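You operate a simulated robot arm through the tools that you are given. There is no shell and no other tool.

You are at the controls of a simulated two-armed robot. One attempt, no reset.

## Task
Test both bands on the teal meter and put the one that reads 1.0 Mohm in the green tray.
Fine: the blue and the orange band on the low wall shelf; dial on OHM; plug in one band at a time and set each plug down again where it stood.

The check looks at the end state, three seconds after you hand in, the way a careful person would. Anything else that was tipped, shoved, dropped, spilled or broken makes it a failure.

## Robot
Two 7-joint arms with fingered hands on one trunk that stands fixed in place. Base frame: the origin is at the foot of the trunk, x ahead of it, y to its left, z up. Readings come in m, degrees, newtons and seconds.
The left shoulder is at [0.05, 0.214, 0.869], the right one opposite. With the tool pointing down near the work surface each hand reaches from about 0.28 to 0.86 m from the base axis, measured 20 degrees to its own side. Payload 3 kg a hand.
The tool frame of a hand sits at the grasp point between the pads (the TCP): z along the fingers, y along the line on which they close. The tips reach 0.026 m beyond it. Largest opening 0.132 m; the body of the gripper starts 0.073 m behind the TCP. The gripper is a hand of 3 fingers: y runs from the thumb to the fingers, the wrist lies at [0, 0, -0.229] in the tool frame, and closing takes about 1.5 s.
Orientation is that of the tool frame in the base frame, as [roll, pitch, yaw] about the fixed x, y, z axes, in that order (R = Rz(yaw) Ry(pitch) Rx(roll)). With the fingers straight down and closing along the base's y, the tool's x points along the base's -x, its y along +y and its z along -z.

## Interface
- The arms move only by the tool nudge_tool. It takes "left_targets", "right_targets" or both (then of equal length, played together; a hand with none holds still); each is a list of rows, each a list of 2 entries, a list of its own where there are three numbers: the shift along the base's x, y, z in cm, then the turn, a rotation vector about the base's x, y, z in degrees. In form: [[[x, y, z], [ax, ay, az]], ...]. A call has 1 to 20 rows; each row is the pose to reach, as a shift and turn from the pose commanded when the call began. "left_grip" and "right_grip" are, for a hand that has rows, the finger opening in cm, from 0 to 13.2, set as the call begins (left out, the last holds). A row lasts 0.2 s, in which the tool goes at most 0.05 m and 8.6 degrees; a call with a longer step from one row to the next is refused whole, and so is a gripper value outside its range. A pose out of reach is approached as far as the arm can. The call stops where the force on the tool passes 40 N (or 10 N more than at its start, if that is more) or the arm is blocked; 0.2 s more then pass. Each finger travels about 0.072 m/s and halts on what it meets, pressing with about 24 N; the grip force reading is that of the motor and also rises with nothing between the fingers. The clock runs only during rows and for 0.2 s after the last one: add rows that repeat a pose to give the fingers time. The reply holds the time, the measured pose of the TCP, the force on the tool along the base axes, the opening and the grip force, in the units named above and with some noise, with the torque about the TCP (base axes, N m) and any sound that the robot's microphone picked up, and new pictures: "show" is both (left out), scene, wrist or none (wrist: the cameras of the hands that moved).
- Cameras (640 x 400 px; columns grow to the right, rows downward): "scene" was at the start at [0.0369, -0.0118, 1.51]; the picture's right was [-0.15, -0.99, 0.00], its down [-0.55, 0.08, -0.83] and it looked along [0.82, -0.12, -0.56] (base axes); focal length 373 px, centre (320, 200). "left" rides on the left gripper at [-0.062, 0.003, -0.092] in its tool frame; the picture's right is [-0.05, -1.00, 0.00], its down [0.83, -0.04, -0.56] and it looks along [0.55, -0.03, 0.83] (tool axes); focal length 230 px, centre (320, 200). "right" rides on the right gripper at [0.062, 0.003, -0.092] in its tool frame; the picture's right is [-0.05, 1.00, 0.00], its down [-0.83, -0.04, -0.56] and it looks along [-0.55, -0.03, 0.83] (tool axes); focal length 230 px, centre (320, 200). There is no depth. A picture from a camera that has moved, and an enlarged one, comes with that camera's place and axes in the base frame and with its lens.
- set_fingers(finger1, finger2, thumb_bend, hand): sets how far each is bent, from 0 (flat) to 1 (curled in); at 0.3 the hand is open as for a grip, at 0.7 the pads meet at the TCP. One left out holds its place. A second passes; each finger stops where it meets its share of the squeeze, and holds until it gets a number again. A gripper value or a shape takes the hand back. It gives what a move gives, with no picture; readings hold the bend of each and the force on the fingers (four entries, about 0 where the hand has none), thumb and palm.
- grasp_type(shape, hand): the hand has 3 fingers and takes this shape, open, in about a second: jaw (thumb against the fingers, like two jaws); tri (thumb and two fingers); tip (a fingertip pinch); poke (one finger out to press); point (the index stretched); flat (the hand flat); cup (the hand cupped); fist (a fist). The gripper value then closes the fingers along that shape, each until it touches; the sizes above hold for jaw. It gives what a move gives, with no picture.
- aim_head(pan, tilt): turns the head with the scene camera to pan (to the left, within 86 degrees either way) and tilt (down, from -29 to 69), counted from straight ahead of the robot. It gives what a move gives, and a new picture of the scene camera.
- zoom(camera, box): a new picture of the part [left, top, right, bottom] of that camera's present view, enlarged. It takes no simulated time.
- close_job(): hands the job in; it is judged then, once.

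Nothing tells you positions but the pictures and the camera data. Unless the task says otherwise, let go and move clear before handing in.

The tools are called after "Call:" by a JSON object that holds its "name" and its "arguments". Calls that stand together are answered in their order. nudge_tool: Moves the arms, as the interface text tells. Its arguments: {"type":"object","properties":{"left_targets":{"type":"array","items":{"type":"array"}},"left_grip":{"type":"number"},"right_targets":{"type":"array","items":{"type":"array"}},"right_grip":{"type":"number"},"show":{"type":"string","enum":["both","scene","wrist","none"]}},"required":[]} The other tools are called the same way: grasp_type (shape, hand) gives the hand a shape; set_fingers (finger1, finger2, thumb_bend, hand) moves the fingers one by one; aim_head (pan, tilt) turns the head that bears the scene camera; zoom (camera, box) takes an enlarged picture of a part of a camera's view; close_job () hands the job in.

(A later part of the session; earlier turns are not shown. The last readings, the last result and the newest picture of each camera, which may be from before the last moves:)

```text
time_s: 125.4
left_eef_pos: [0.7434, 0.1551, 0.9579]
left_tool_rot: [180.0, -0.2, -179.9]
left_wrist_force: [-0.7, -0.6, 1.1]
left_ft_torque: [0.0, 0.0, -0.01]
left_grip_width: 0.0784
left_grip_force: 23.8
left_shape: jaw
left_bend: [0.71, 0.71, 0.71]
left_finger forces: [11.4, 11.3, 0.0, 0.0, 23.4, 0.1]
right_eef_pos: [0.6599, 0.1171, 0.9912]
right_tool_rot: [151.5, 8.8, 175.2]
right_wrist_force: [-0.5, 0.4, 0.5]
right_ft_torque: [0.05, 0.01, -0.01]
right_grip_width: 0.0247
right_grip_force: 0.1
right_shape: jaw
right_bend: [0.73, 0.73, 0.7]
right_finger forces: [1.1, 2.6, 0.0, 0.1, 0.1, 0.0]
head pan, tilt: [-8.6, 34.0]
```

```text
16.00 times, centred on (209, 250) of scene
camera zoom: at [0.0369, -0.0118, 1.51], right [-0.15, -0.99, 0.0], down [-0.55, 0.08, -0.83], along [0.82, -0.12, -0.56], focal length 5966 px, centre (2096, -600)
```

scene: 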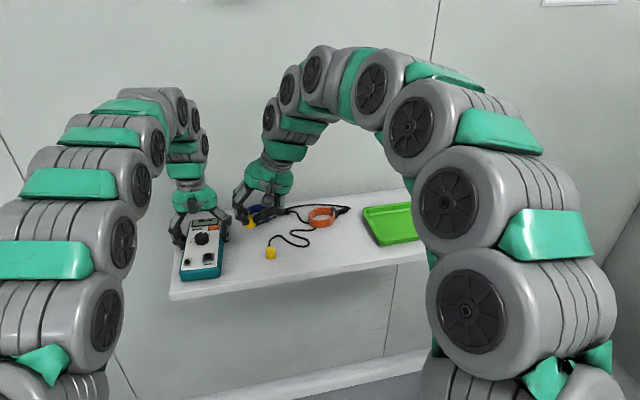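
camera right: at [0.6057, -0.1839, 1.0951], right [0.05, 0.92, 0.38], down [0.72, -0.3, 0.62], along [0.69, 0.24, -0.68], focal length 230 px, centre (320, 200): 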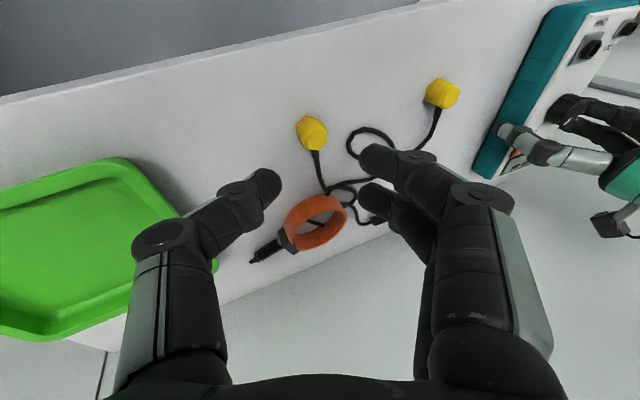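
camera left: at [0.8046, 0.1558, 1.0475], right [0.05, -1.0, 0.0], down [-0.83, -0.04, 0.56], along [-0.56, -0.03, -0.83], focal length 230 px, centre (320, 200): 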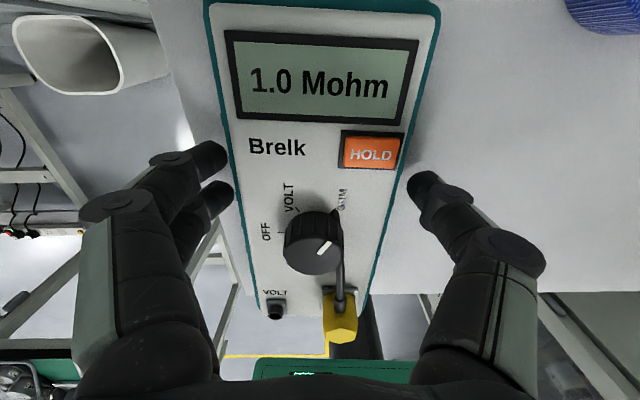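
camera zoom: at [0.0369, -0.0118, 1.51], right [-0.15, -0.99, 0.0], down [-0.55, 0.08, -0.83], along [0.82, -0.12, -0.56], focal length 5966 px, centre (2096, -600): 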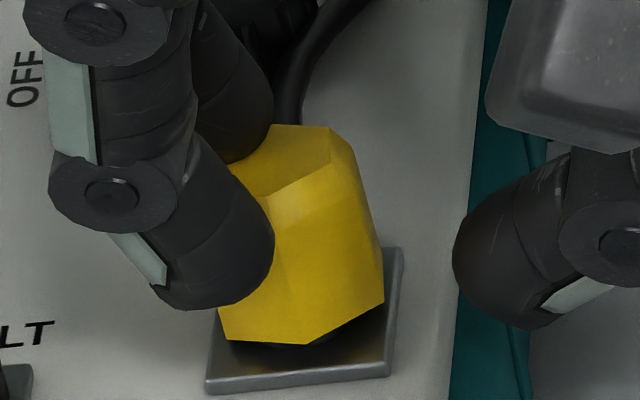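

Call:
{"name": "nudge_tool", "arguments": {"right_targets": [[[0, -0.18, 0], [0, 0, 0]], [[0, -0.18, 0], [0, 0, 0]]], "show": "none"}}

Call:
{"name": "nudge_tool", "arguments": {"right_targets": [[[0, 0, 0], [0, 0, 0]], [[0, 0, 0], [0, 0, 0]], [[0, 0, 0], [0, 0, 0]]], "right_grip": 0.6, "show": "none"}}

Call:
{"name": "zoom", "arguments": {"camera": "left", "box": [300, 280, 360, 360]}}

Call:
{"name": "zoom", "arguments": {"camera": "scene", "box": [200, 238, 218, 262]}}

```text
time_s: 126.0
left_eef_pos: [0.7428, 0.1544, 0.958]
left_tool_rot: [179.9, -0.2, -179.9]
left_wrist_force: [-0.9, -1.0, 0.9]
left_ft_torque: [0.02, 0.02, -0.03]
left_grip_width: 0.0782
left_grip_force: 24.1
left_shape: jaw
left_bend: [0.71, 0.71, 0.71]
left_finger forces: [11.3, 11.2, 0.0, 0.0, 23.4, 0.0]
right_eef_pos: [0.6597, 0.1146, 0.9922]
right_tool_rot: [151.6, 8.7, 175.2]
right_wrist_force: [-0.4, 0.1, 1.4]
right_ft_torque: [0.08, 0.01, 0.01]
right_grip_width: 0.0247
right_grip_force: 0.0
right_shape: jaw
right_bend: [0.73, 0.72, 0.7]
right_finger forces: [0.8, 2.5, 0.1, 0.0, 0.0, 0.0]
head pan, tilt: [-8.6, 34.0]
```

```text
time_s: 126.8
left_eef_pos: [0.7436, 0.1544, 0.9575]
left_tool_rot: [-180.0, -0.1, -179.9]
left_wrist_force: [2.2, -1.4, 0.3]
left_ft_torque: [0.02, -0.01, 0.07]
left_grip_width: 0.0784
left_grip_force: 24.2
left_shape: jaw
left_bend: [0.71, 0.71, 0.71]
left_finger forces: [11.2, 11.0, 0.0, 0.0, 23.9, 0.0]
right_eef_pos: [0.6578, 0.1143, 0.9927]
right_tool_rot: [151.4, 8.9, 175.2]
right_wrist_force: [-4.5, 3.0, 16.9]
right_ft_torque: [0.49, -0.15, 0.14]
right_grip_width: 0.0092
right_grip_force: 0.1
right_shape: jaw
right_bend: [0.7, 0.7, 0.7]
right_finger forces: [3.5, 14.6, 0.0, 0.0, 0.1, 0.1]
head pan, tilt: [-8.6, 34.0]
```

```text
5.00 times, centred on (330, 320) of left
camera zoom: at [0.8044, 0.1584, 1.0483], right [0.05, -1.0, 0.0], down [-0.83, -0.04, 0.56], along [-0.56, -0.03, -0.83], focal length 1150 px, centre (270, -400)
```

zoom: 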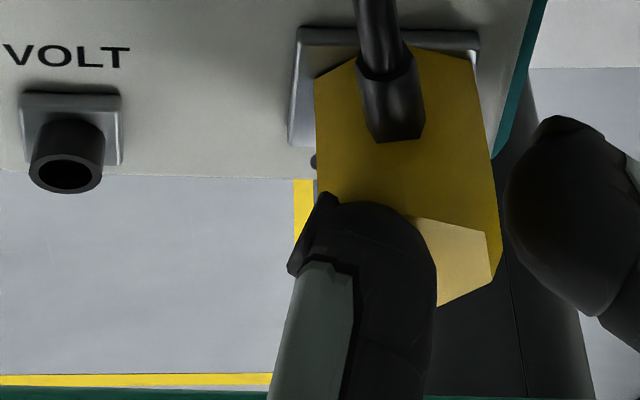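

```text
16.00 times, centred on (209, 250) of scene
camera zoom: at [0.0367, -0.0118, 1.51], right [-0.15, -0.99, 0.0], down [-0.55, 0.08, -0.83], along [0.82, -0.12, -0.56], focal length 5966 px, centre (2096, -600)
```

zoom: 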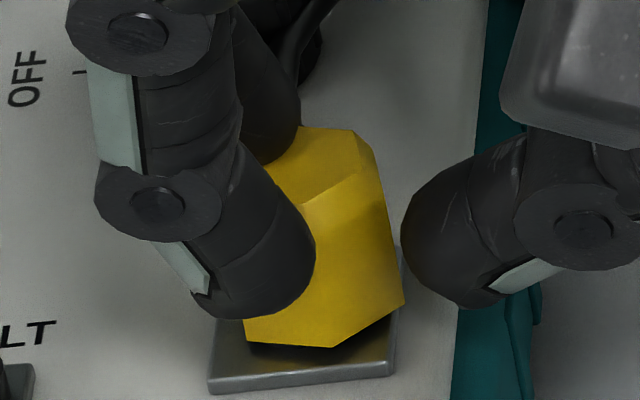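

The plug is upright now and captured by the ring; the thumb just hasn't reached it. I'll shift the hand slightly +y so the thumb closes too.

Call:
{"name": "nudge_tool", "arguments": {"right_targets": [[[0, 0.15, 0], [0, 0, 0]], [[0, 0.3, 0], [0, 0, 0]], [[0, 0.3, 0], [0, 0, 0]]], "show": "none"}}

Call:
{"name": "zoom", "arguments": {"camera": "left", "box": [300, 280, 360, 360]}}

Call:
{"name": "zoom", "arguments": {"camera": "scene", "box": [200, 238, 218, 262]}}

```text
time_s: 127.6
left_eef_pos: [0.7433, 0.1551, 0.9576]
left_tool_rot: [179.9, -0.4, -179.9]
left_wrist_force: [1.0, 0.0, 1.0]
left_ft_torque: [0.01, 0.01, -0.01]
left_grip_width: 0.0781
left_grip_force: 24.2
left_shape: jaw
left_bend: [0.71, 0.71, 0.71]
left_finger forces: [11.4, 11.4, 0.0, 0.1, 23.4, 0.1]
right_eef_pos: [0.6589, 0.117, 0.9921]
right_tool_rot: [151.6, 8.8, 175.2]
right_wrist_force: [-0.2, -0.3, 2.3]
right_ft_torque: [-0.04, 0.0, -0.01]
right_grip_width: 0.0055
right_grip_force: 23.7
right_shape: jaw
right_bend: [0.73, 0.71, 0.73]
right_finger forces: [0.1, 16.7, 0.0, 0.0, 18.3, 0.0]
head pan, tilt: [-8.6, 34.0]
```

```text
5.00 times, centred on (330, 320) of left
camera zoom: at [0.8045, 0.1584, 1.0482], right [0.05, -1.0, 0.0], down [-0.83, -0.04, 0.56], along [-0.56, -0.03, -0.83], focal length 1150 px, centre (270, -400)
```

zoom: 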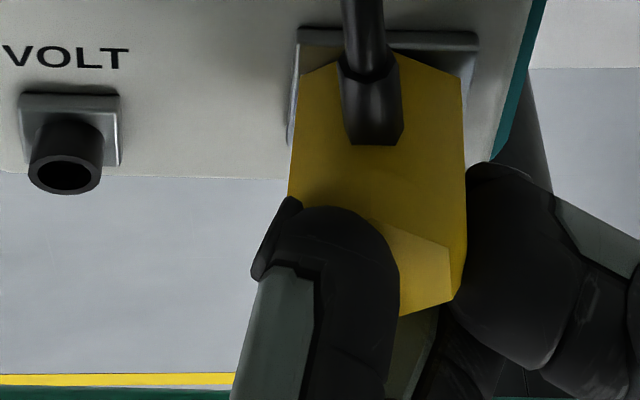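

```text
16.00 times, centred on (209, 250) of scene
camera zoom: at [0.0369, -0.0119, 1.51], right [-0.15, -0.99, 0.0], down [-0.55, 0.08, -0.83], along [0.82, -0.12, -0.56], focal length 5966 px, centre (2096, -600)
```

zoom: 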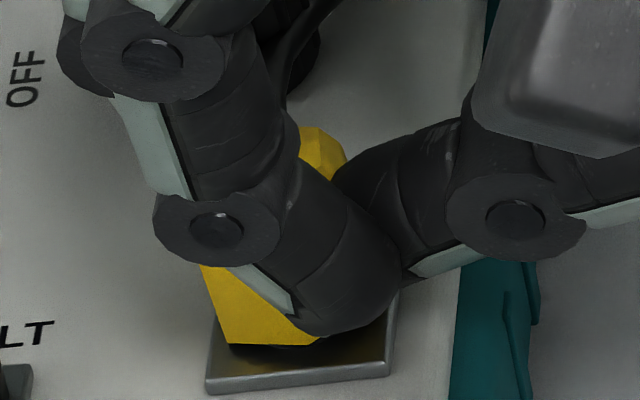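

Finger 1 slipped past because the hexagon's corners, not its flats, face my fingers now. I'll open to a loose cage and rotate the hand −30° about the plug so the pads meet the flats.

Call:
{"name": "nudge_tool", "arguments": {"right_targets": [[[0, 0, 0], [0, 0, 0]], [[0, 0, 0], [0, 0, 0]], [[-0.2, 0.0, 0.1], [0, 0, -6]], [[-0.4, 0.1, 0.1], [0, 0, -12]], [[-0.6, 0.2, 0.1], [0, 0, -18]], [[-0.8, 0.3, 0.1], [0, 0, -24]], [[-0.95, 0.4, 0.1], [0, 0, -30]], [[-0.95, 0.4, 0.1], [0, 0, -30]]], "right_grip": 3.0, "show": "scene"}}

Call:
{"name": "zoom", "arguments": {"camera": "left", "box": [290, 270, 370, 370]}}

Call:
{"name": "zoom", "arguments": {"camera": "right", "box": [220, 80, 420, 240]}}

Call:
{"name": "zoom", "arguments": {"camera": "scene", "box": [190, 225, 225, 265]}}

```text
time_s: 129.4
left_eef_pos: [0.7434, 0.1541, 0.9584]
left_tool_rot: [-180.0, -0.2, -179.9]
left_wrist_force: [-0.1, -0.2, 0.4]
left_ft_torque: [0.01, 0.02, 0.01]
left_grip_width: 0.0783
left_grip_force: 23.6
left_shape: jaw
left_bend: [0.71, 0.71, 0.71]
left_finger forces: [11.4, 11.4, 0.1, 0.0, 23.4, 0.1]
right_eef_pos: [0.6496, 0.1224, 0.9924]
right_tool_rot: [151.6, 8.8, 145.3]
right_wrist_force: [0.1, -0.1, 0.4]
right_ft_torque: [0.01, -0.02, 0.03]
right_grip_width: 0.0298
right_grip_force: 0.0
right_shape: jaw
right_bend: [0.73, 0.73, 0.7]
right_finger forces: [0.0, 0.0, 0.1, 0.1, 0.4, 0.1]
head pan, tilt: [-8.6, 34.0]
```

scene: 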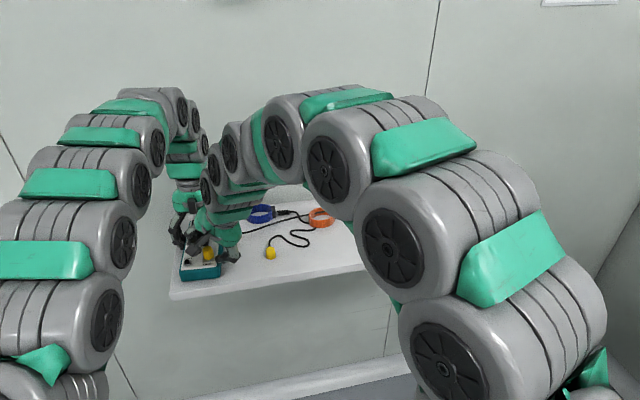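

```text
4.00 times, centred on (330, 320) of left
camera zoom: at [0.8045, 0.1584, 1.0482], right [0.05, -1.0, 0.0], down [-0.83, -0.04, 0.56], along [-0.56, -0.03, -0.83], focal length 920 px, centre (280, -280)
```

zoom: 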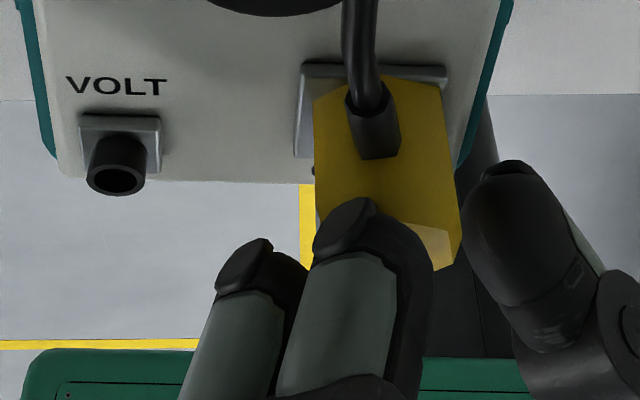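

```text
2.50 times, centred on (320, 160) of right
camera zoom: at [0.5663, 0.1316, 1.0641], right [0.48, 0.73, 0.48], down [0.44, -0.68, 0.59], along [0.76, -0.07, -0.65], focal length 575 px, centre (320, 300)
```

zoom: 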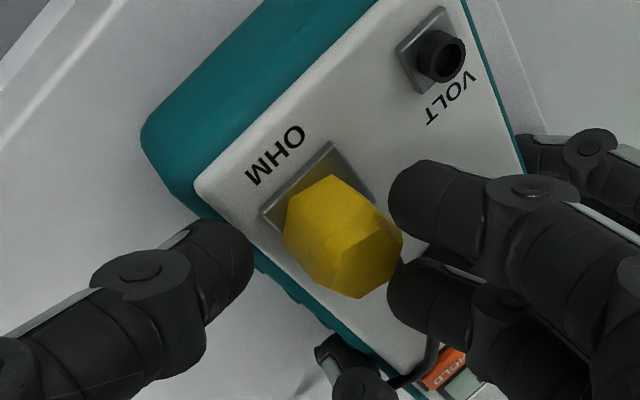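

```text
10.00 times, centred on (208, 245) of scene
camera zoom: at [0.0369, -0.0118, 1.51], right [-0.15, -0.99, 0.0], down [-0.55, 0.08, -0.83], along [0.82, -0.12, -0.56], focal length 3729 px, centre (1445, -250)
```

zoom: 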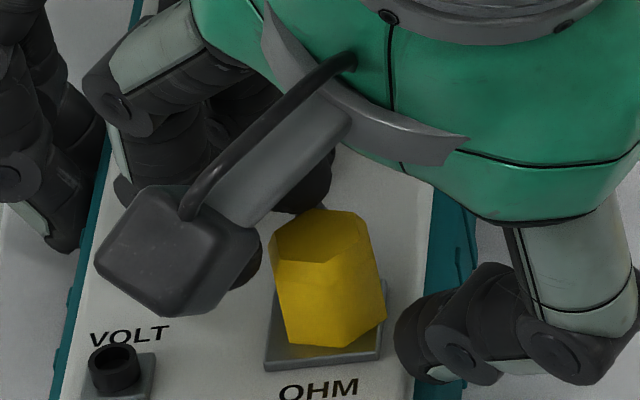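

The plug stands by itself on the ring inside the loose cage, and the flats now face the pads. I'll centre the hand on it (4 mm toward the finger side) and close.

Call:
{"name": "nudge_tool", "arguments": {"right_targets": [[[0.1, 0.18, 0], [0, 0, 0]], [[0.2, 0.35, 0], [0, 0, 0]], [[0.2, 0.35, 0], [0, 0, 0]]], "right_grip": 2.4, "show": "none"}}

Call:
{"name": "zoom", "arguments": {"camera": "right", "box": [220, 80, 420, 240]}}

Call:
{"name": "nudge_tool", "arguments": {"right_targets": [[[0, 0, 0], [0, 0, 0]], [[0, 0, 0], [0, 0, 0]], [[0, 0, 0], [0, 0, 0]]], "right_grip": 0.8, "show": "none"}}

Call:
{"name": "zoom", "arguments": {"camera": "right", "box": [220, 80, 420, 240]}}

Call:
{"name": "zoom", "arguments": {"camera": "left", "box": [290, 270, 370, 370]}}

```text
time_s: 130.2
left_eef_pos: [0.7446, 0.155, 0.9568]
left_tool_rot: [-179.9, -0.2, -179.9]
left_wrist_force: [-0.3, -0.6, 1.2]
left_ft_torque: [0.03, 0.0, 0.01]
left_grip_width: 0.078
left_grip_force: 24.0
left_shape: jaw
left_bend: [0.71, 0.71, 0.71]
left_finger forces: [11.5, 11.4, 0.1, 0.0, 23.2, 0.1]
right_eef_pos: [0.6531, 0.1255, 0.9938]
right_tool_rot: [151.5, 8.7, 145.2]
right_wrist_force: [-0.1, -0.3, 0.5]
right_ft_torque: [0.05, -0.01, -0.01]
right_grip_width: 0.0242
right_grip_force: 0.0
right_shape: jaw
right_bend: [0.73, 0.73, 0.7]
right_finger forces: [0.0, 0.4, 0.0, 0.0, 0.0, 0.0]
head pan, tilt: [-8.6, 34.0]
```

```text
2.50 times, centred on (320, 160) of right
camera zoom: at [0.5687, 0.135, 1.0643], right [0.48, 0.73, 0.48], down [0.44, -0.68, 0.59], along [0.76, -0.07, -0.65], focal length 575 px, centre (320, 300)
```

zoom: 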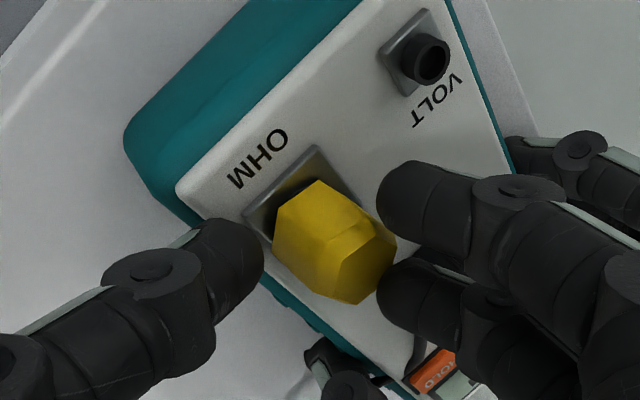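

```text
time_s: 131.0
left_eef_pos: [0.7429, 0.1544, 0.9575]
left_tool_rot: [179.9, -0.2, -179.8]
left_wrist_force: [-0.9, -0.3, 1.1]
left_ft_torque: [0.02, 0.01, 0.03]
left_grip_width: 0.0784
left_grip_force: 23.9
left_shape: jaw
left_bend: [0.71, 0.71, 0.71]
left_finger forces: [11.6, 11.5, 0.0, 0.0, 23.2, 0.0]
right_eef_pos: [0.6529, 0.1263, 0.993]
right_tool_rot: [151.4, 8.7, 145.2]
right_wrist_force: [0.1, -0.6, 2.9]
right_ft_torque: [0.01, -0.06, -0.03]
right_grip_width: 0.0053
right_grip_force: 23.8
right_shape: jaw
right_bend: [0.73, 0.7, 0.71]
right_finger forces: [0.1, 15.4, 0.0, 0.0, 17.5, 0.0]
head pan, tilt: [-8.6, 34.0]
```

```text
2.50 times, centred on (320, 160) of right
camera zoom: at [0.5686, 0.1349, 1.0642], right [0.48, 0.73, 0.48], down [0.44, -0.68, 0.59], along [0.76, -0.07, -0.65], focal length 575 px, centre (320, 300)
```

zoom: 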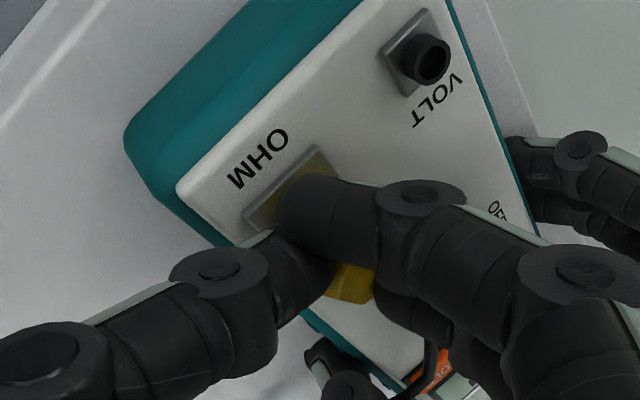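

```text
4.00 times, centred on (330, 320) of left
camera zoom: at [0.8045, 0.1584, 1.0482], right [0.05, -1.0, 0.0], down [-0.83, -0.04, 0.56], along [-0.56, -0.03, -0.83], focal length 920 px, centre (280, -280)
```

zoom: 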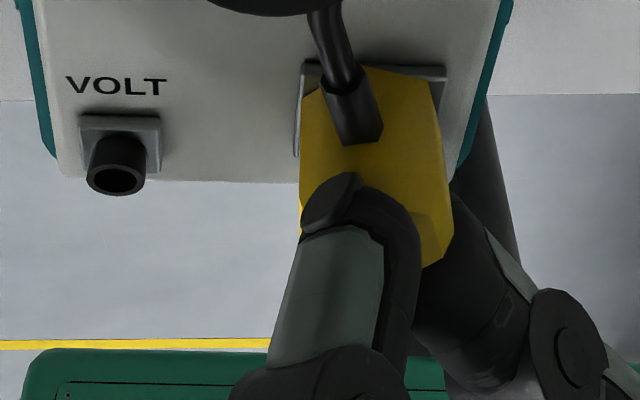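

Finger 1 passes on the near side of the plug, so the hand sits ~5 mm too close to me. Reopen, shift along the hand's far direction, and close again.

Call:
{"name": "nudge_tool", "arguments": {"right_targets": [[[0, 0, 0], [0, 0, 0]], [[0, 0, 0], [0, 0, 0]], [[0.2, -0.12, 0], [0, 0, 0]], [[0.45, -0.26, 0], [0, 0, 0]], [[0.45, -0.26, 0], [0, 0, 0]]], "right_grip": 2.6, "show": "none"}}

Call:
{"name": "zoom", "arguments": {"camera": "right", "box": [220, 80, 420, 240]}}

Call:
{"name": "zoom", "arguments": {"camera": "left", "box": [290, 270, 370, 370]}}

```text
time_s: 132.2
left_eef_pos: [0.7435, 0.1552, 0.9571]
left_tool_rot: [180.0, -0.1, -179.9]
left_wrist_force: [0.4, -0.8, 1.4]
left_ft_torque: [0.01, 0.0, 0.02]
left_grip_width: 0.0782
left_grip_force: 24.1
left_shape: jaw
left_bend: [0.71, 0.71, 0.71]
left_finger forces: [11.5, 11.4, 0.1, 0.0, 23.4, 0.0]
right_eef_pos: [0.6563, 0.1238, 0.9931]
right_tool_rot: [151.5, 8.9, 145.2]
right_wrist_force: [-0.4, 0.9, 0.8]
right_ft_torque: [0.01, 0.01, -0.01]
right_grip_width: 0.0259
right_grip_force: 0.1
right_shape: jaw
right_bend: [0.73, 0.73, 0.7]
right_finger forces: [0.8, 0.2, 0.0, 0.1, 0.0, 0.0]
head pan, tilt: [-8.6, 34.0]
```

```text
2.50 times, centred on (320, 160) of right
camera zoom: at [0.5728, 0.1332, 1.0638], right [0.48, 0.73, 0.48], down [0.44, -0.68, 0.59], along [0.76, -0.07, -0.65], focal length 575 px, centre (320, 300)
```

zoom: 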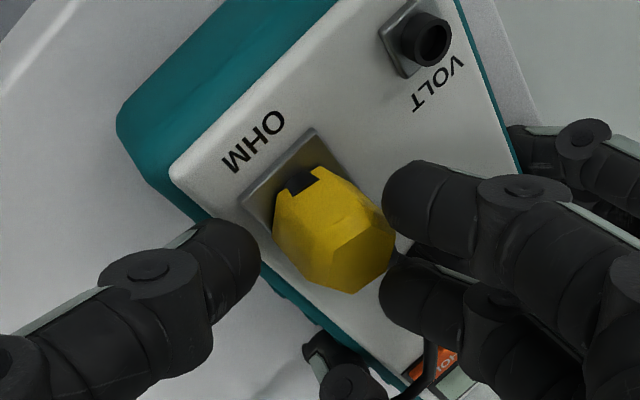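

```text
4.00 times, centred on (330, 320) of left
camera zoom: at [0.8045, 0.1584, 1.0482], right [0.05, -1.0, 0.0], down [-0.83, -0.04, 0.56], along [-0.56, -0.03, -0.83], focal length 920 px, centre (280, -280)
```

zoom: 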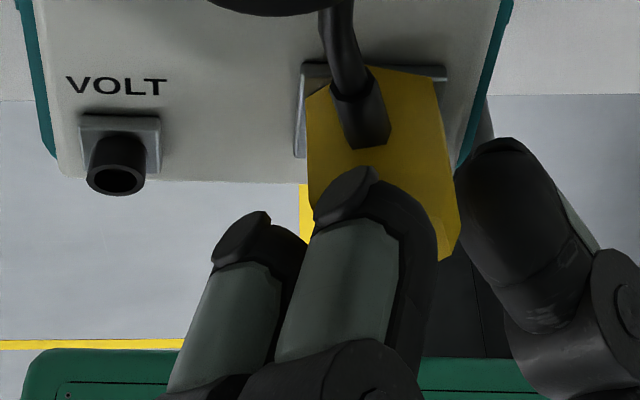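

The ring peeks out on the plug's near side again – exactly like the first time with blue – so the plug sits ~3 mm too far (+x). I'll close the grip, lift slightly, shift −x and re-seat.

Call:
{"name": "nudge_tool", "arguments": {"right_targets": [[[0, 0, 0], [0, 0, 0]], [[0, 0, 0], [0, 0, 0]], [[0, 0, 0], [0, 0, 0]]], "right_grip": 0.8, "show": "none"}}

Call:
{"name": "zoom", "arguments": {"camera": "right", "box": [220, 80, 420, 240]}}

Call:
{"name": "zoom", "arguments": {"camera": "left", "box": [290, 270, 370, 370]}}

```text
time_s: 133.0
left_eef_pos: [0.7428, 0.1552, 0.9568]
left_tool_rot: [179.9, -0.2, -179.8]
left_wrist_force: [0.5, -0.3, 0.6]
left_ft_torque: [0.01, 0.0, 0.04]
left_grip_width: 0.0784
left_grip_force: 24.1
left_shape: jaw
left_bend: [0.71, 0.71, 0.71]
left_finger forces: [11.5, 11.4, 0.0, 0.1, 23.3, 0.0]
right_eef_pos: [0.6575, 0.1241, 0.9927]
right_tool_rot: [151.5, 8.9, 145.2]
right_wrist_force: [0.3, 0.5, 5.3]
right_ft_torque: [0.05, -0.13, 0.01]
right_grip_width: 0.0118
right_grip_force: 23.9
right_shape: jaw
right_bend: [0.73, 0.72, 0.71]
right_finger forces: [10.6, 13.5, 0.0, 0.0, 16.7, 0.1]
head pan, tilt: [-8.6, 34.0]
```

```text
2.50 times, centred on (320, 160) of right
camera zoom: at [0.5729, 0.1331, 1.0639], right [0.48, 0.73, 0.48], down [0.44, -0.68, 0.59], along [0.76, -0.07, -0.65], focal length 575 px, centre (320, 300)
```

zoom: 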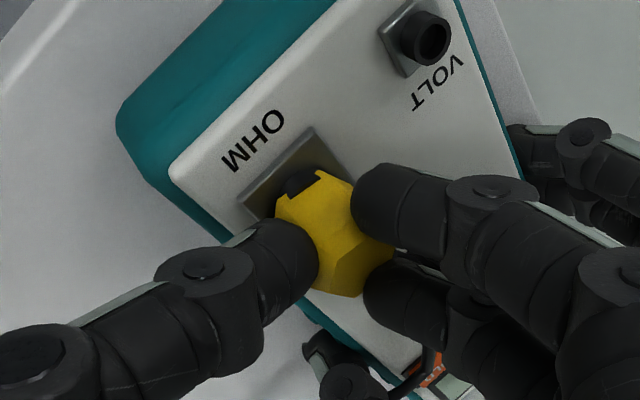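

```text
4.00 times, centred on (330, 320) of left
camera zoom: at [0.8044, 0.1584, 1.0482], right [0.05, -1.0, 0.0], down [-0.83, -0.04, 0.56], along [-0.56, -0.03, -0.83], focal length 920 px, centre (280, -280)
```

zoom: 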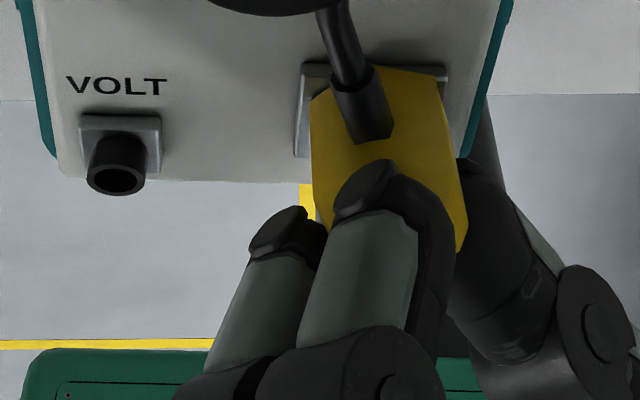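

A good three-point grip on the flats this time. Lifting 6 mm and shifting 3 mm toward −x.

Call:
{"name": "nudge_tool", "arguments": {"right_targets": [[[0, 0, 0.3], [0, 0, 0]], [[0, 0, 0.6], [0, 0, 0]], [[-0.3, 0.05, 0.6], [0, 0, 0]], [[-0.3, 0.05, 0.6], [0, 0, 0]]], "show": "none"}}

Call:
{"name": "zoom", "arguments": {"camera": "right", "box": [270, 110, 370, 200]}}

Call:
{"name": "zoom", "arguments": {"camera": "left", "box": [290, 270, 370, 370]}}

Call:
{"name": "zoom", "arguments": {"camera": "scene", "box": [200, 238, 218, 262]}}

```text
time_s: 134.0
left_eef_pos: [0.7432, 0.1555, 0.9579]
left_tool_rot: [-180.0, -0.2, -179.9]
left_wrist_force: [-0.4, -0.7, 0.8]
left_ft_torque: [0.02, -0.01, 0.01]
left_grip_width: 0.0783
left_grip_force: 24.0
left_shape: jaw
left_bend: [0.71, 0.71, 0.71]
left_finger forces: [11.5, 11.4, 0.0, 0.0, 23.3, 0.0]
right_eef_pos: [0.6532, 0.1236, 0.998]
right_tool_rot: [151.5, 8.8, 145.1]
right_wrist_force: [0.1, 0.4, -0.2]
right_ft_torque: [0.03, -0.01, -0.03]
right_grip_width: 0.0113
right_grip_force: 24.2
right_shape: jaw
right_bend: [0.73, 0.72, 0.71]
right_finger forces: [10.1, 13.4, 0.0, 0.0, 17.1, 0.0]
head pan, tilt: [-8.6, 34.0]
```

```text
4.44 times, centred on (320, 155) of right
camera zoom: at [0.5687, 0.1336, 1.0697], right [0.48, 0.73, 0.48], down [0.44, -0.68, 0.59], along [0.76, -0.07, -0.65], focal length 1022 px, centre (320, 400)
```

zoom: 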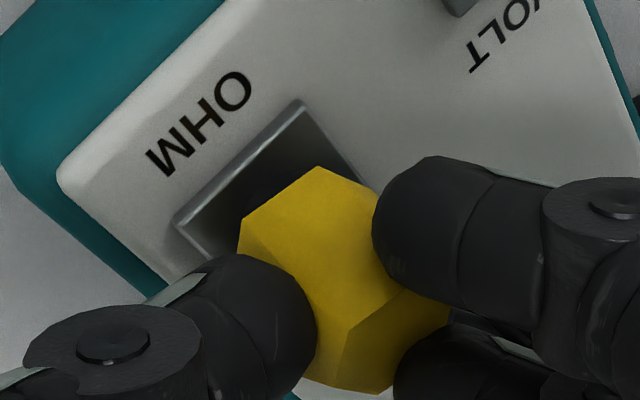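

```text
4.00 times, centred on (330, 320) of left
camera zoom: at [0.8045, 0.1584, 1.0482], right [0.05, -1.0, 0.0], down [-0.83, -0.04, 0.56], along [-0.56, -0.03, -0.83], focal length 920 px, centre (280, -280)
```

zoom: 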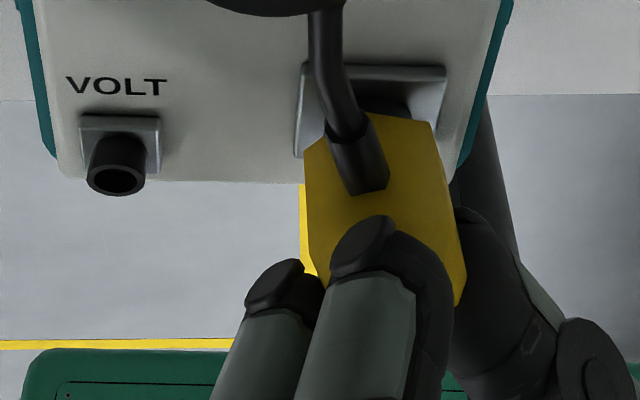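

```text
16.00 times, centred on (209, 250) of scene
camera zoom: at [0.0369, -0.0118, 1.51], right [-0.15, -0.99, 0.0], down [-0.55, 0.08, -0.83], along [0.82, -0.12, -0.56], focal length 5966 px, centre (2096, -600)
```

zoom: 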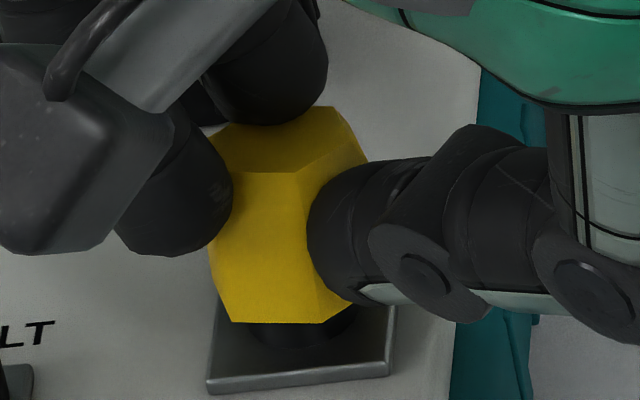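

The plug keeps tilting in this leaned grip, so the left hand's vertical grip (which seated blue well) is the better inserter. I'll take the orange plug back to its own spot, set it upright there, and then switch: left inserts, then clamps, right extracts.

Call:
{"name": "nudge_tool", "arguments": {"right_targets": [[[0, 0, 2], [0, 0, 0]], [[0, -1, 4], [0, 0, 0]], [[0, -3.5, 5], [0, 0, 4]], [[0.3, -6.5, 5], [0, 0, 8]], [[0.7, -9.5, 5], [0, 0, 12]], [[1.2, -12.5, 5], [0, 0, 17]], [[1.7, -15.5, 5], [0, 0, 22]], [[2.2, -18.5, 5], [0, 0, 26]], [[2.8, -21.5, 5], [0, 0, 30]], [[3.4, -24.5, 5], [0, 0, 30]], [[4, -26, 5], [0, 0, 30]], [[4, -26, 5], [0, 0, 30]]], "show": "scene"}}

Call:
{"name": "zoom", "arguments": {"camera": "scene", "box": [290, 185, 360, 265]}}

Call:
{"name": "zoom", "arguments": {"camera": "right", "box": [220, 80, 420, 240]}}

Call:
{"name": "zoom", "arguments": {"camera": "scene", "box": [170, 205, 240, 290]}}

```text
time_s: 136.6
left_eef_pos: [0.743, 0.1552, 0.9576]
left_tool_rot: [179.9, -0.2, -180.0]
left_wrist_force: [0.0, -0.4, 0.6]
left_ft_torque: [0.02, 0.0, 0.01]
left_grip_width: 0.0781
left_grip_force: 23.8
left_shape: jaw
left_bend: [0.71, 0.71, 0.71]
left_finger forces: [11.5, 11.4, 0.0, 0.0, 23.3, 0.1]
right_eef_pos: [0.6951, -0.1349, 1.0508]
right_tool_rot: [151.6, 8.9, 175.3]
right_wrist_force: [0.4, -0.9, -0.6]
right_ft_torque: [0.0, -0.03, -0.03]
right_grip_width: 0.0111
right_grip_force: 23.9
right_shape: jaw
right_bend: [0.73, 0.71, 0.71]
right_finger forces: [12.1, 14.0, 0.0, 0.1, 17.6, 0.0]
head pan, tilt: [-8.6, 34.0]
```

scene: 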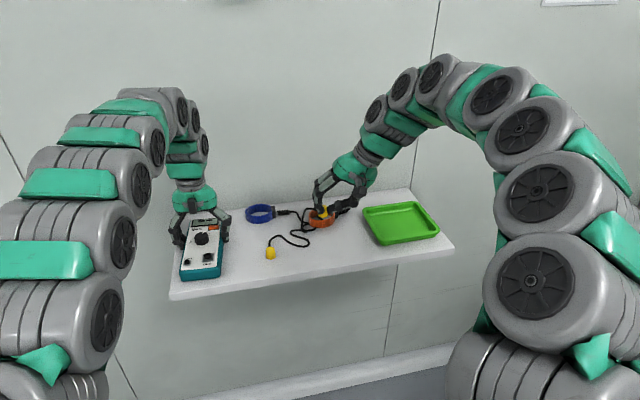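

```text
5.00 times, centred on (325, 225) of scene
camera zoom: at [0.0369, -0.0119, 1.51], right [-0.15, -0.99, 0.0], down [-0.55, 0.08, -0.83], along [0.82, -0.12, -0.56], focal length 1864 px, centre (295, 75)
```

zoom: 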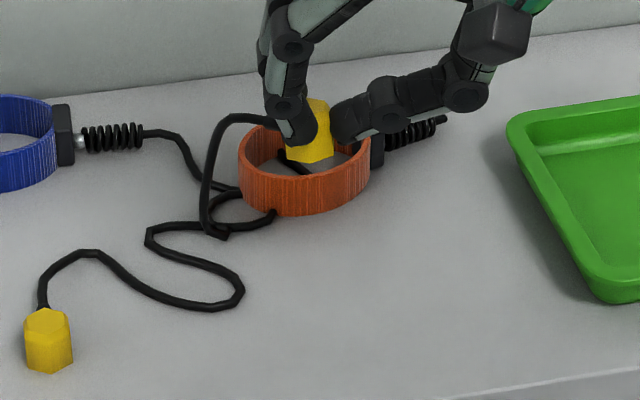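

```text
2.50 times, centred on (320, 160) of right
camera zoom: at [0.6173, -0.1689, 1.1218], right [0.05, 0.88, 0.48], down [0.72, -0.36, 0.59], along [0.69, 0.32, -0.65], focal length 575 px, centre (320, 300)
```

zoom: 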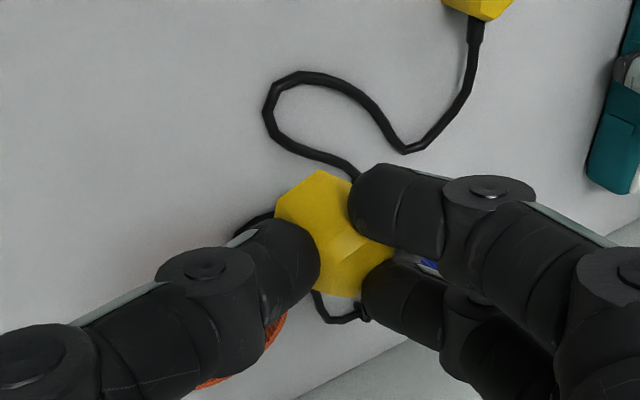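

```text
4.71 times, centred on (205, 248) of scene
camera zoom: at [0.0369, -0.0119, 1.51], right [-0.15, -0.99, 0.0], down [-0.55, 0.08, -0.83], along [0.82, -0.12, -0.56], focal length 1755 px, centre (861, -24)
```

zoom: 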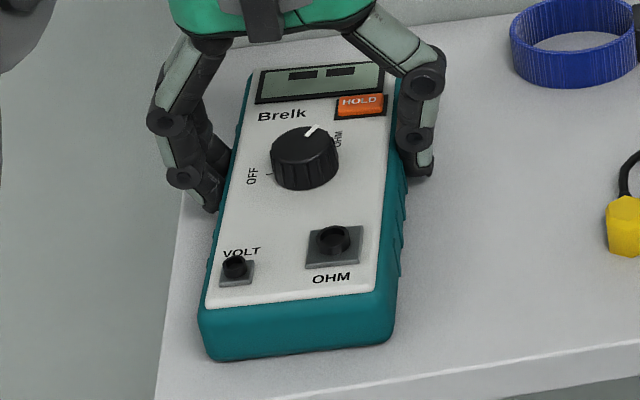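

Call:
{"name": "zoom", "arguments": {"camera": "scene", "box": [312, 200, 342, 222]}}

Call:
{"name": "zoom", "arguments": {"camera": "right", "box": [285, 130, 355, 210]}}

```text
16.00 times, centred on (327, 211) of scene
camera zoom: at [0.0369, -0.0119, 1.51], right [-0.15, -0.99, 0.0], down [-0.55, 0.08, -0.83], along [0.82, -0.12, -0.56], focal length 5966 px, centre (208, 24)
```

zoom: 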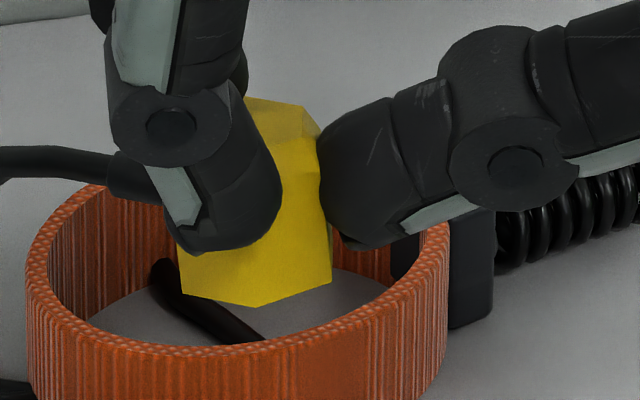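

```text
5.00 times, centred on (320, 170) of right
camera zoom: at [0.6173, -0.1689, 1.1218], right [0.05, 0.88, 0.48], down [0.72, -0.36, 0.59], along [0.69, 0.32, -0.65], focal length 1150 px, centre (320, 350)
```

zoom: 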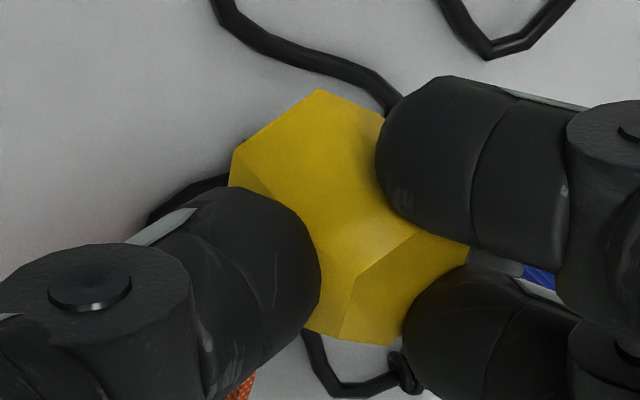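

Call:
{"name": "nudge_tool", "arguments": {"right_targets": [[[-0.2, -0.6, -1.5], [3.5, 0, 0]], [[-0.4, -1.3, -3.5], [7, 0, 0]], [[-0.4, -1.3, -6], [7, 0, 0]], [[-0.4, -1.3, -8], [7, 0, 0]], [[-0.4, -1.3, -8], [7, 0, 0]]], "show": "none"}}

Call:
{"name": "zoom", "arguments": {"camera": "scene", "box": [300, 215, 350, 265]}}

Call:
{"name": "zoom", "arguments": {"camera": "right", "box": [220, 80, 420, 240]}}

```text
time_s: 137.8
left_eef_pos: [0.7437, 0.1553, 0.957]
left_tool_rot: [-179.9, -0.1, -179.8]
left_wrist_force: [-1.1, 1.1, -0.4]
left_ft_torque: [0.04, 0.0, 0.02]
left_grip_width: 0.0784
left_grip_force: 24.1
left_shape: jaw
left_bend: [0.71, 0.71, 0.71]
left_finger forces: [11.6, 11.4, 0.0, 0.0, 23.3, 0.0]
right_eef_pos: [0.69, -0.1511, 0.968]
right_tool_rot: [144.4, 8.1, 174.1]
right_wrist_force: [0.1, 0.0, 0.1]
right_ft_torque: [-0.02, 0.01, -0.02]
right_grip_width: 0.011
right_grip_force: 23.7
right_shape: jaw
right_bend: [0.73, 0.71, 0.71]
right_finger forces: [12.1, 14.0, 0.0, 0.0, 17.6, 0.0]
head pan, tilt: [-8.6, 34.0]
```

```text
8.00 times, centred on (325, 240) of scene
camera zoom: at [0.0369, -0.0118, 1.51], right [-0.15, -0.99, 0.0], down [-0.55, 0.08, -0.83], along [0.82, -0.12, -0.56], focal length 2983 px, centre (280, -120)
```

zoom: 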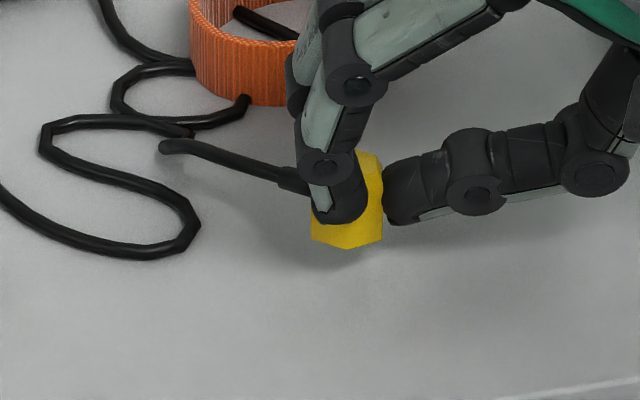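

```text
2.50 times, centred on (320, 160) of right
camera zoom: at [0.6128, -0.1931, 1.0346], right [0.05, 0.81, 0.58], down [0.72, -0.43, 0.54], along [0.69, 0.39, -0.61], focal length 575 px, centre (320, 300)
```

zoom: 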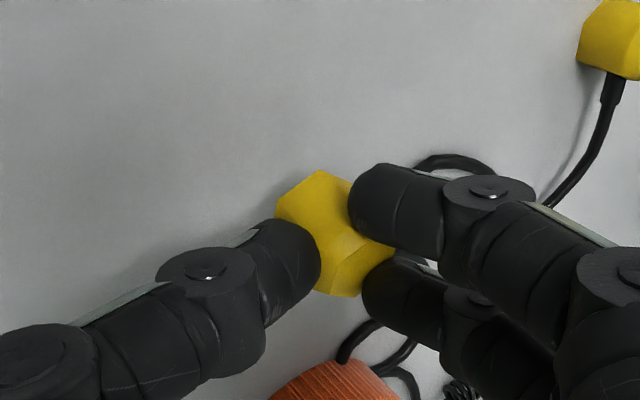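

Call:
{"name": "nudge_tool", "arguments": {"right_targets": [[[0.1, 0.4, -0.5], [0, 0, 0]], [[0.1, 0.4, -1.0], [0, 0, 0]], [[0.1, 0.4, -1.3], [0, 0, 0]], [[0.1, 0.4, -1.3], [0, 0, 0]]], "show": "none"}}

Call:
{"name": "zoom", "arguments": {"camera": "scene", "box": [310, 225, 345, 260]}}

```text
time_s: 138.8
left_eef_pos: [0.7438, 0.1557, 0.9573]
left_tool_rot: [180.0, -0.2, -179.8]
left_wrist_force: [0.1, 0.1, 0.6]
left_ft_torque: [0.0, 0.01, 0.02]
left_grip_width: 0.0786
left_grip_force: 24.0
left_shape: jaw
left_bend: [0.71, 0.71, 0.71]
left_finger forces: [11.6, 11.5, 0.1, 0.0, 23.1, 0.1]
right_eef_pos: [0.6891, -0.1455, 0.9555]
right_tool_rot: [144.4, 8.2, 174.1]
right_wrist_force: [0.5, 0.5, -0.3]
right_ft_torque: [-0.03, 0.01, -0.01]
right_grip_width: 0.0113
right_grip_force: 24.0
right_shape: jaw
right_bend: [0.73, 0.71, 0.71]
right_finger forces: [12.1, 14.2, 0.0, 0.0, 17.9, 0.0]
head pan, tilt: [-8.6, 34.0]
```

```text
11.43 times, centred on (328, 242) of scene
camera zoom: at [0.0369, -0.0118, 1.51], right [-0.15, -0.99, 0.0], down [-0.55, 0.08, -0.83], along [0.82, -0.12, -0.56], focal length 4262 px, centre (234, -286)
```

zoom: 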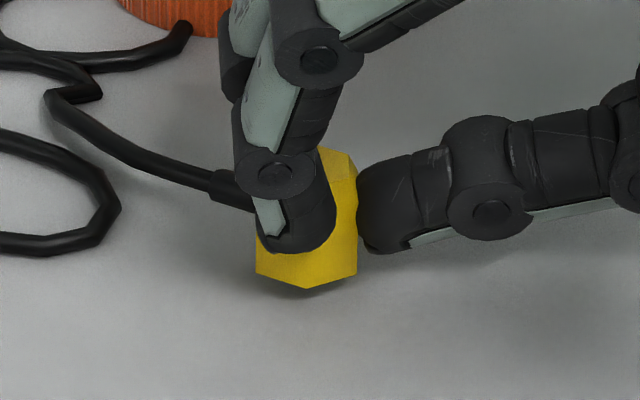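

Call:
{"name": "nudge_tool", "arguments": {"right_targets": [[[0, 0, -0.15], [0, 0, 0]], [[0, 0, -0.3], [0, 0, 0]], [[0, 0, -0.4], [0, 0, 0]], [[0, 0, -0.4], [0, 0, 0]]], "show": "none"}}

Call:
{"name": "zoom", "arguments": {"camera": "scene", "box": [310, 225, 345, 260]}}

```text
time_s: 139.8
left_eef_pos: [0.7433, 0.1547, 0.9567]
left_tool_rot: [180.0, -0.2, -179.9]
left_wrist_force: [0.1, 0.1, 0.1]
left_ft_torque: [0.03, 0.02, 0.0]
left_grip_width: 0.0783
left_grip_force: 24.5
left_shape: jaw
left_bend: [0.71, 0.71, 0.71]
left_finger forces: [11.6, 11.4, 0.0, 0.0, 23.2, 0.1]
right_eef_pos: [0.6908, -0.1459, 0.9519]
right_tool_rot: [144.5, 8.2, 174.2]
right_wrist_force: [0.0, 0.0, 2.4]
right_ft_torque: [0.06, -0.02, 0.02]
right_grip_width: 0.011
right_grip_force: 24.1
right_shape: jaw
right_bend: [0.72, 0.71, 0.71]
right_finger forces: [12.9, 14.4, 0.0, 0.1, 18.0, 0.1]
head pan, tilt: [-8.6, 34.0]
```

```text
11.43 times, centred on (328, 242) of scene
camera zoom: at [0.0368, -0.0118, 1.51], right [-0.15, -0.99, 0.0], down [-0.55, 0.08, -0.83], along [0.82, -0.12, -0.56], focal length 4262 px, centre (234, -286)
```

zoom: 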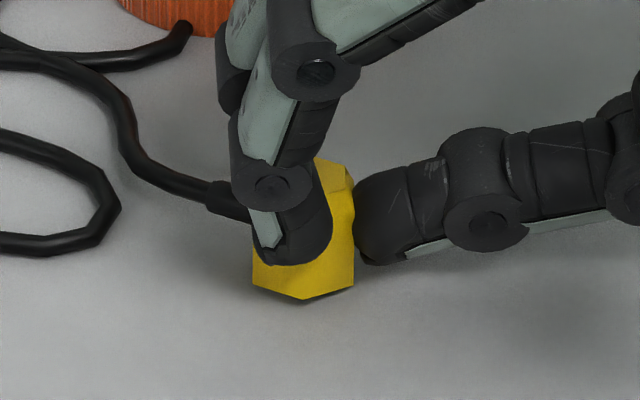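

Call:
{"name": "nudge_tool", "arguments": {"right_targets": [[[0, -0.2, 0.05], [0, 0, 0]], [[0, -0.4, 0.05], [0, 0, 0]], [[0, -0.4, 0], [0, 0, 0]]], "show": "none"}}

Call:
{"name": "nudge_tool", "arguments": {"right_targets": [[[0, 0, 0], [0, 0, 0]], [[0, 0, 0], [0, 0, 0]], [[0, 0, 0], [0, 0, 0]], [[0, 0, 0], [0, 0, 0]]], "right_grip": 4.4, "show": "none"}}

Call:
{"name": "zoom", "arguments": {"camera": "scene", "box": [300, 215, 350, 265]}}

Call:
{"name": "zoom", "arguments": {"camera": "right", "box": [220, 80, 420, 240]}}

```text
time_s: 140.6
left_eef_pos: [0.7439, 0.1558, 0.9565]
left_tool_rot: [180.0, -0.2, -180.0]
left_wrist_force: [0.5, -0.7, 1.0]
left_ft_torque: [0.01, 0.01, 0.04]
left_grip_width: 0.0785
left_grip_force: 24.4
left_shape: jaw
left_bend: [0.71, 0.71, 0.71]
left_finger forces: [11.4, 11.3, 0.1, 0.1, 23.3, 0.1]
right_eef_pos: [0.6907, -0.1493, 0.9525]
right_tool_rot: [144.4, 8.1, 174.2]
right_wrist_force: [-0.8, 1.5, 4.5]
right_ft_torque: [0.22, -0.1, 0.03]
right_grip_width: 0.0111
right_grip_force: 24.1
right_shape: jaw
right_bend: [0.72, 0.71, 0.71]
right_finger forces: [13.1, 14.7, 0.0, 0.1, 16.5, 0.1]
head pan, tilt: [-8.6, 34.0]
```

```text
time_s: 141.6
left_eef_pos: [0.7433, 0.1548, 0.9571]
left_tool_rot: [-180.0, -0.2, -179.9]
left_wrist_force: [0.9, -1.4, 1.3]
left_ft_torque: [-0.01, 0.01, 0.01]
left_grip_width: 0.0782
left_grip_force: 24.1
left_shape: jaw
left_bend: [0.71, 0.71, 0.71]
left_finger forces: [11.2, 11.2, 0.0, 0.0, 23.6, 0.1]
right_eef_pos: [0.6899, -0.1496, 0.9525]
right_tool_rot: [144.4, 8.2, 174.2]
right_wrist_force: [0.4, 2.8, 8.5]
right_ft_torque: [0.08, 0.0, -0.01]
right_grip_width: 0.038
right_grip_force: 0.1
right_shape: jaw
right_bend: [0.74, 0.74, 0.74]
right_finger forces: [0.0, 0.0, 0.1, 0.0, 8.8, 0.1]
head pan, tilt: [-8.6, 34.0]
```

```text
8.00 times, centred on (325, 240) of scene
camera zoom: at [0.0368, -0.0118, 1.51], right [-0.15, -0.99, 0.0], down [-0.55, 0.08, -0.83], along [0.82, -0.12, -0.56], focal length 2983 px, centre (280, -120)
```

zoom: 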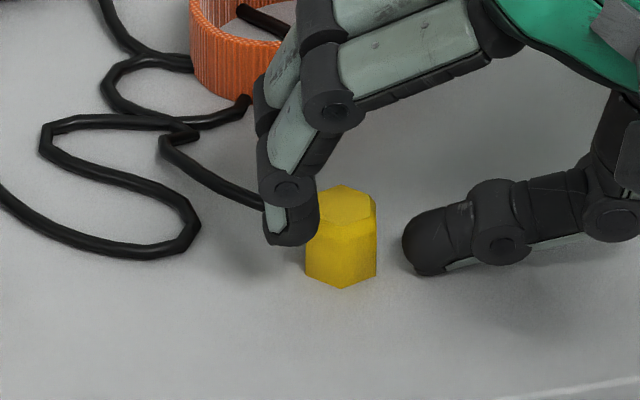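

```text
2.50 times, centred on (320, 160) of right
camera zoom: at [0.6137, -0.1922, 1.0187], right [0.05, 0.81, 0.58], down [0.72, -0.43, 0.54], along [0.69, 0.39, -0.61], focal length 575 px, centre (320, 300)
```

zoom: 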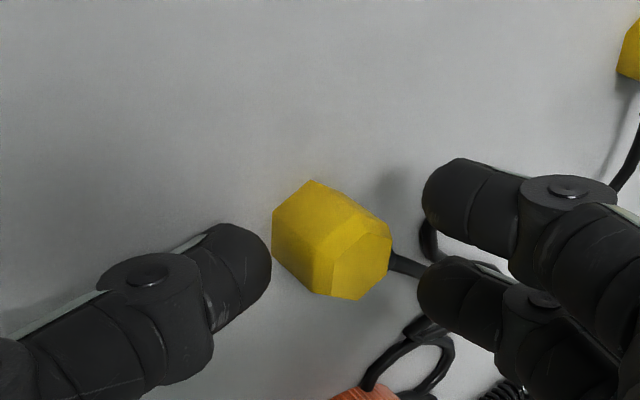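

The orange plug stands upright near its original place. Its lead runs between my two fingers, so I'll lift straight up and check that nothing is caught.

Call:
{"name": "nudge_tool", "arguments": {"right_targets": [[[0, 0, 1], [0, 0, 0]], [[0, 0, 2.2], [0, 0, 0]], [[0, 0, 3.5], [0, 0, 0]], [[0, 0, 5], [0, 0, 0]], [[0, -1, 7], [0, 0, 0]], [[0, -2, 9], [0, 0, 0]], [[0, -2, 9], [0, 0, 0]]]}}

Call:
{"name": "zoom", "arguments": {"camera": "scene", "box": [290, 195, 350, 265]}}

Call:
{"name": "zoom", "arguments": {"camera": "right", "box": [280, 60, 400, 160]}}

```text
time_s: 143.2
left_eef_pos: [0.7444, 0.1559, 0.9567]
left_tool_rot: [-180.0, -0.3, -179.9]
left_wrist_force: [-0.8, -0.1, 0.6]
left_ft_torque: [0.05, 0.0, -0.02]
left_grip_width: 0.0783
left_grip_force: 23.9
left_shape: jaw
left_bend: [0.71, 0.71, 0.71]
left_finger forces: [11.7, 11.5, 0.0, 0.0, 23.2, 0.0]
right_eef_pos: [0.6911, -0.1699, 1.0408]
right_tool_rot: [144.4, 8.2, 174.3]
right_wrist_force: [-0.2, 0.4, 0.1]
right_ft_torque: [-0.02, 0.02, 0.0]
right_grip_width: 0.0436
right_grip_force: 0.1
right_shape: jaw
right_bend: [0.74, 0.74, 0.7]
right_finger forces: [0.0, 0.0, 0.0, 0.0, 0.0, 0.0]
head pan, tilt: [-8.6, 34.0]
camera right: at [0.6148, -0.2131, 1.1081], right [0.05, 0.81, 0.58], down [0.72, -0.43, 0.54], along [0.69, 0.39, -0.61], focal length 230 px, centre (320, 200)
```

scene: 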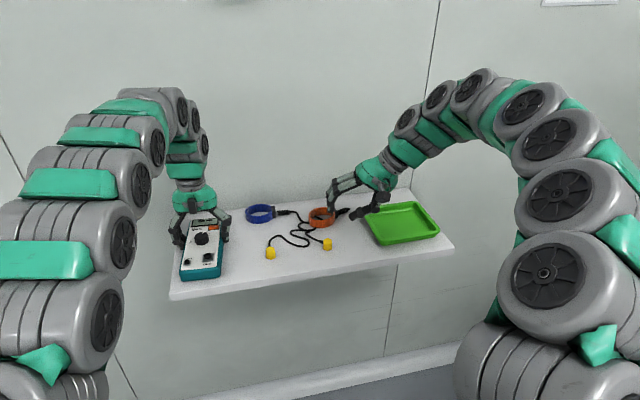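
right: 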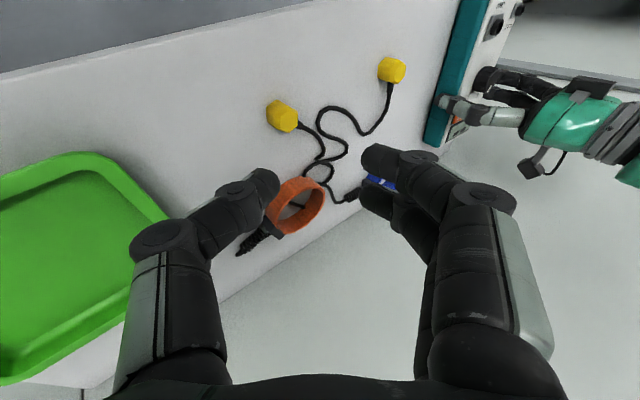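

```text
5.71 times, centred on (320, 230) of scene
camera zoom: at [0.0369, -0.0118, 1.51], right [-0.15, -0.99, 0.0], down [-0.55, 0.08, -0.83], along [0.82, -0.12, -0.56], focal length 2131 px, centre (320, 29)
```

zoom: 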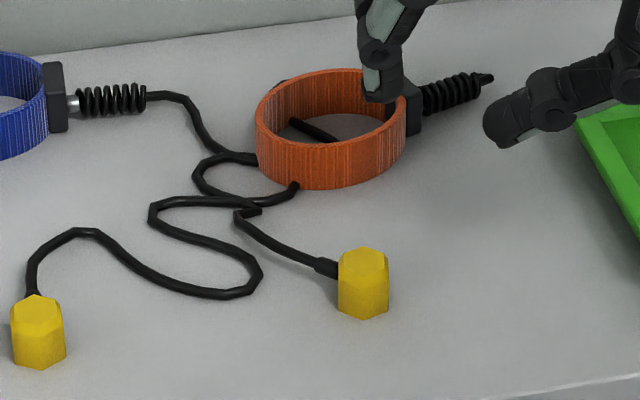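

```text
4.00 times, centred on (340, 110) of right
camera zoom: at [0.6148, -0.2131, 1.1081], right [0.05, 0.81, 0.58], down [0.72, -0.43, 0.54], along [0.69, 0.39, -0.61], focal length 920 px, centre (240, 560)
```

zoom: 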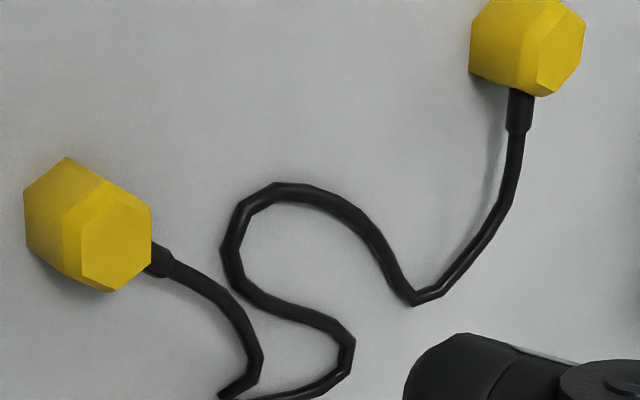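

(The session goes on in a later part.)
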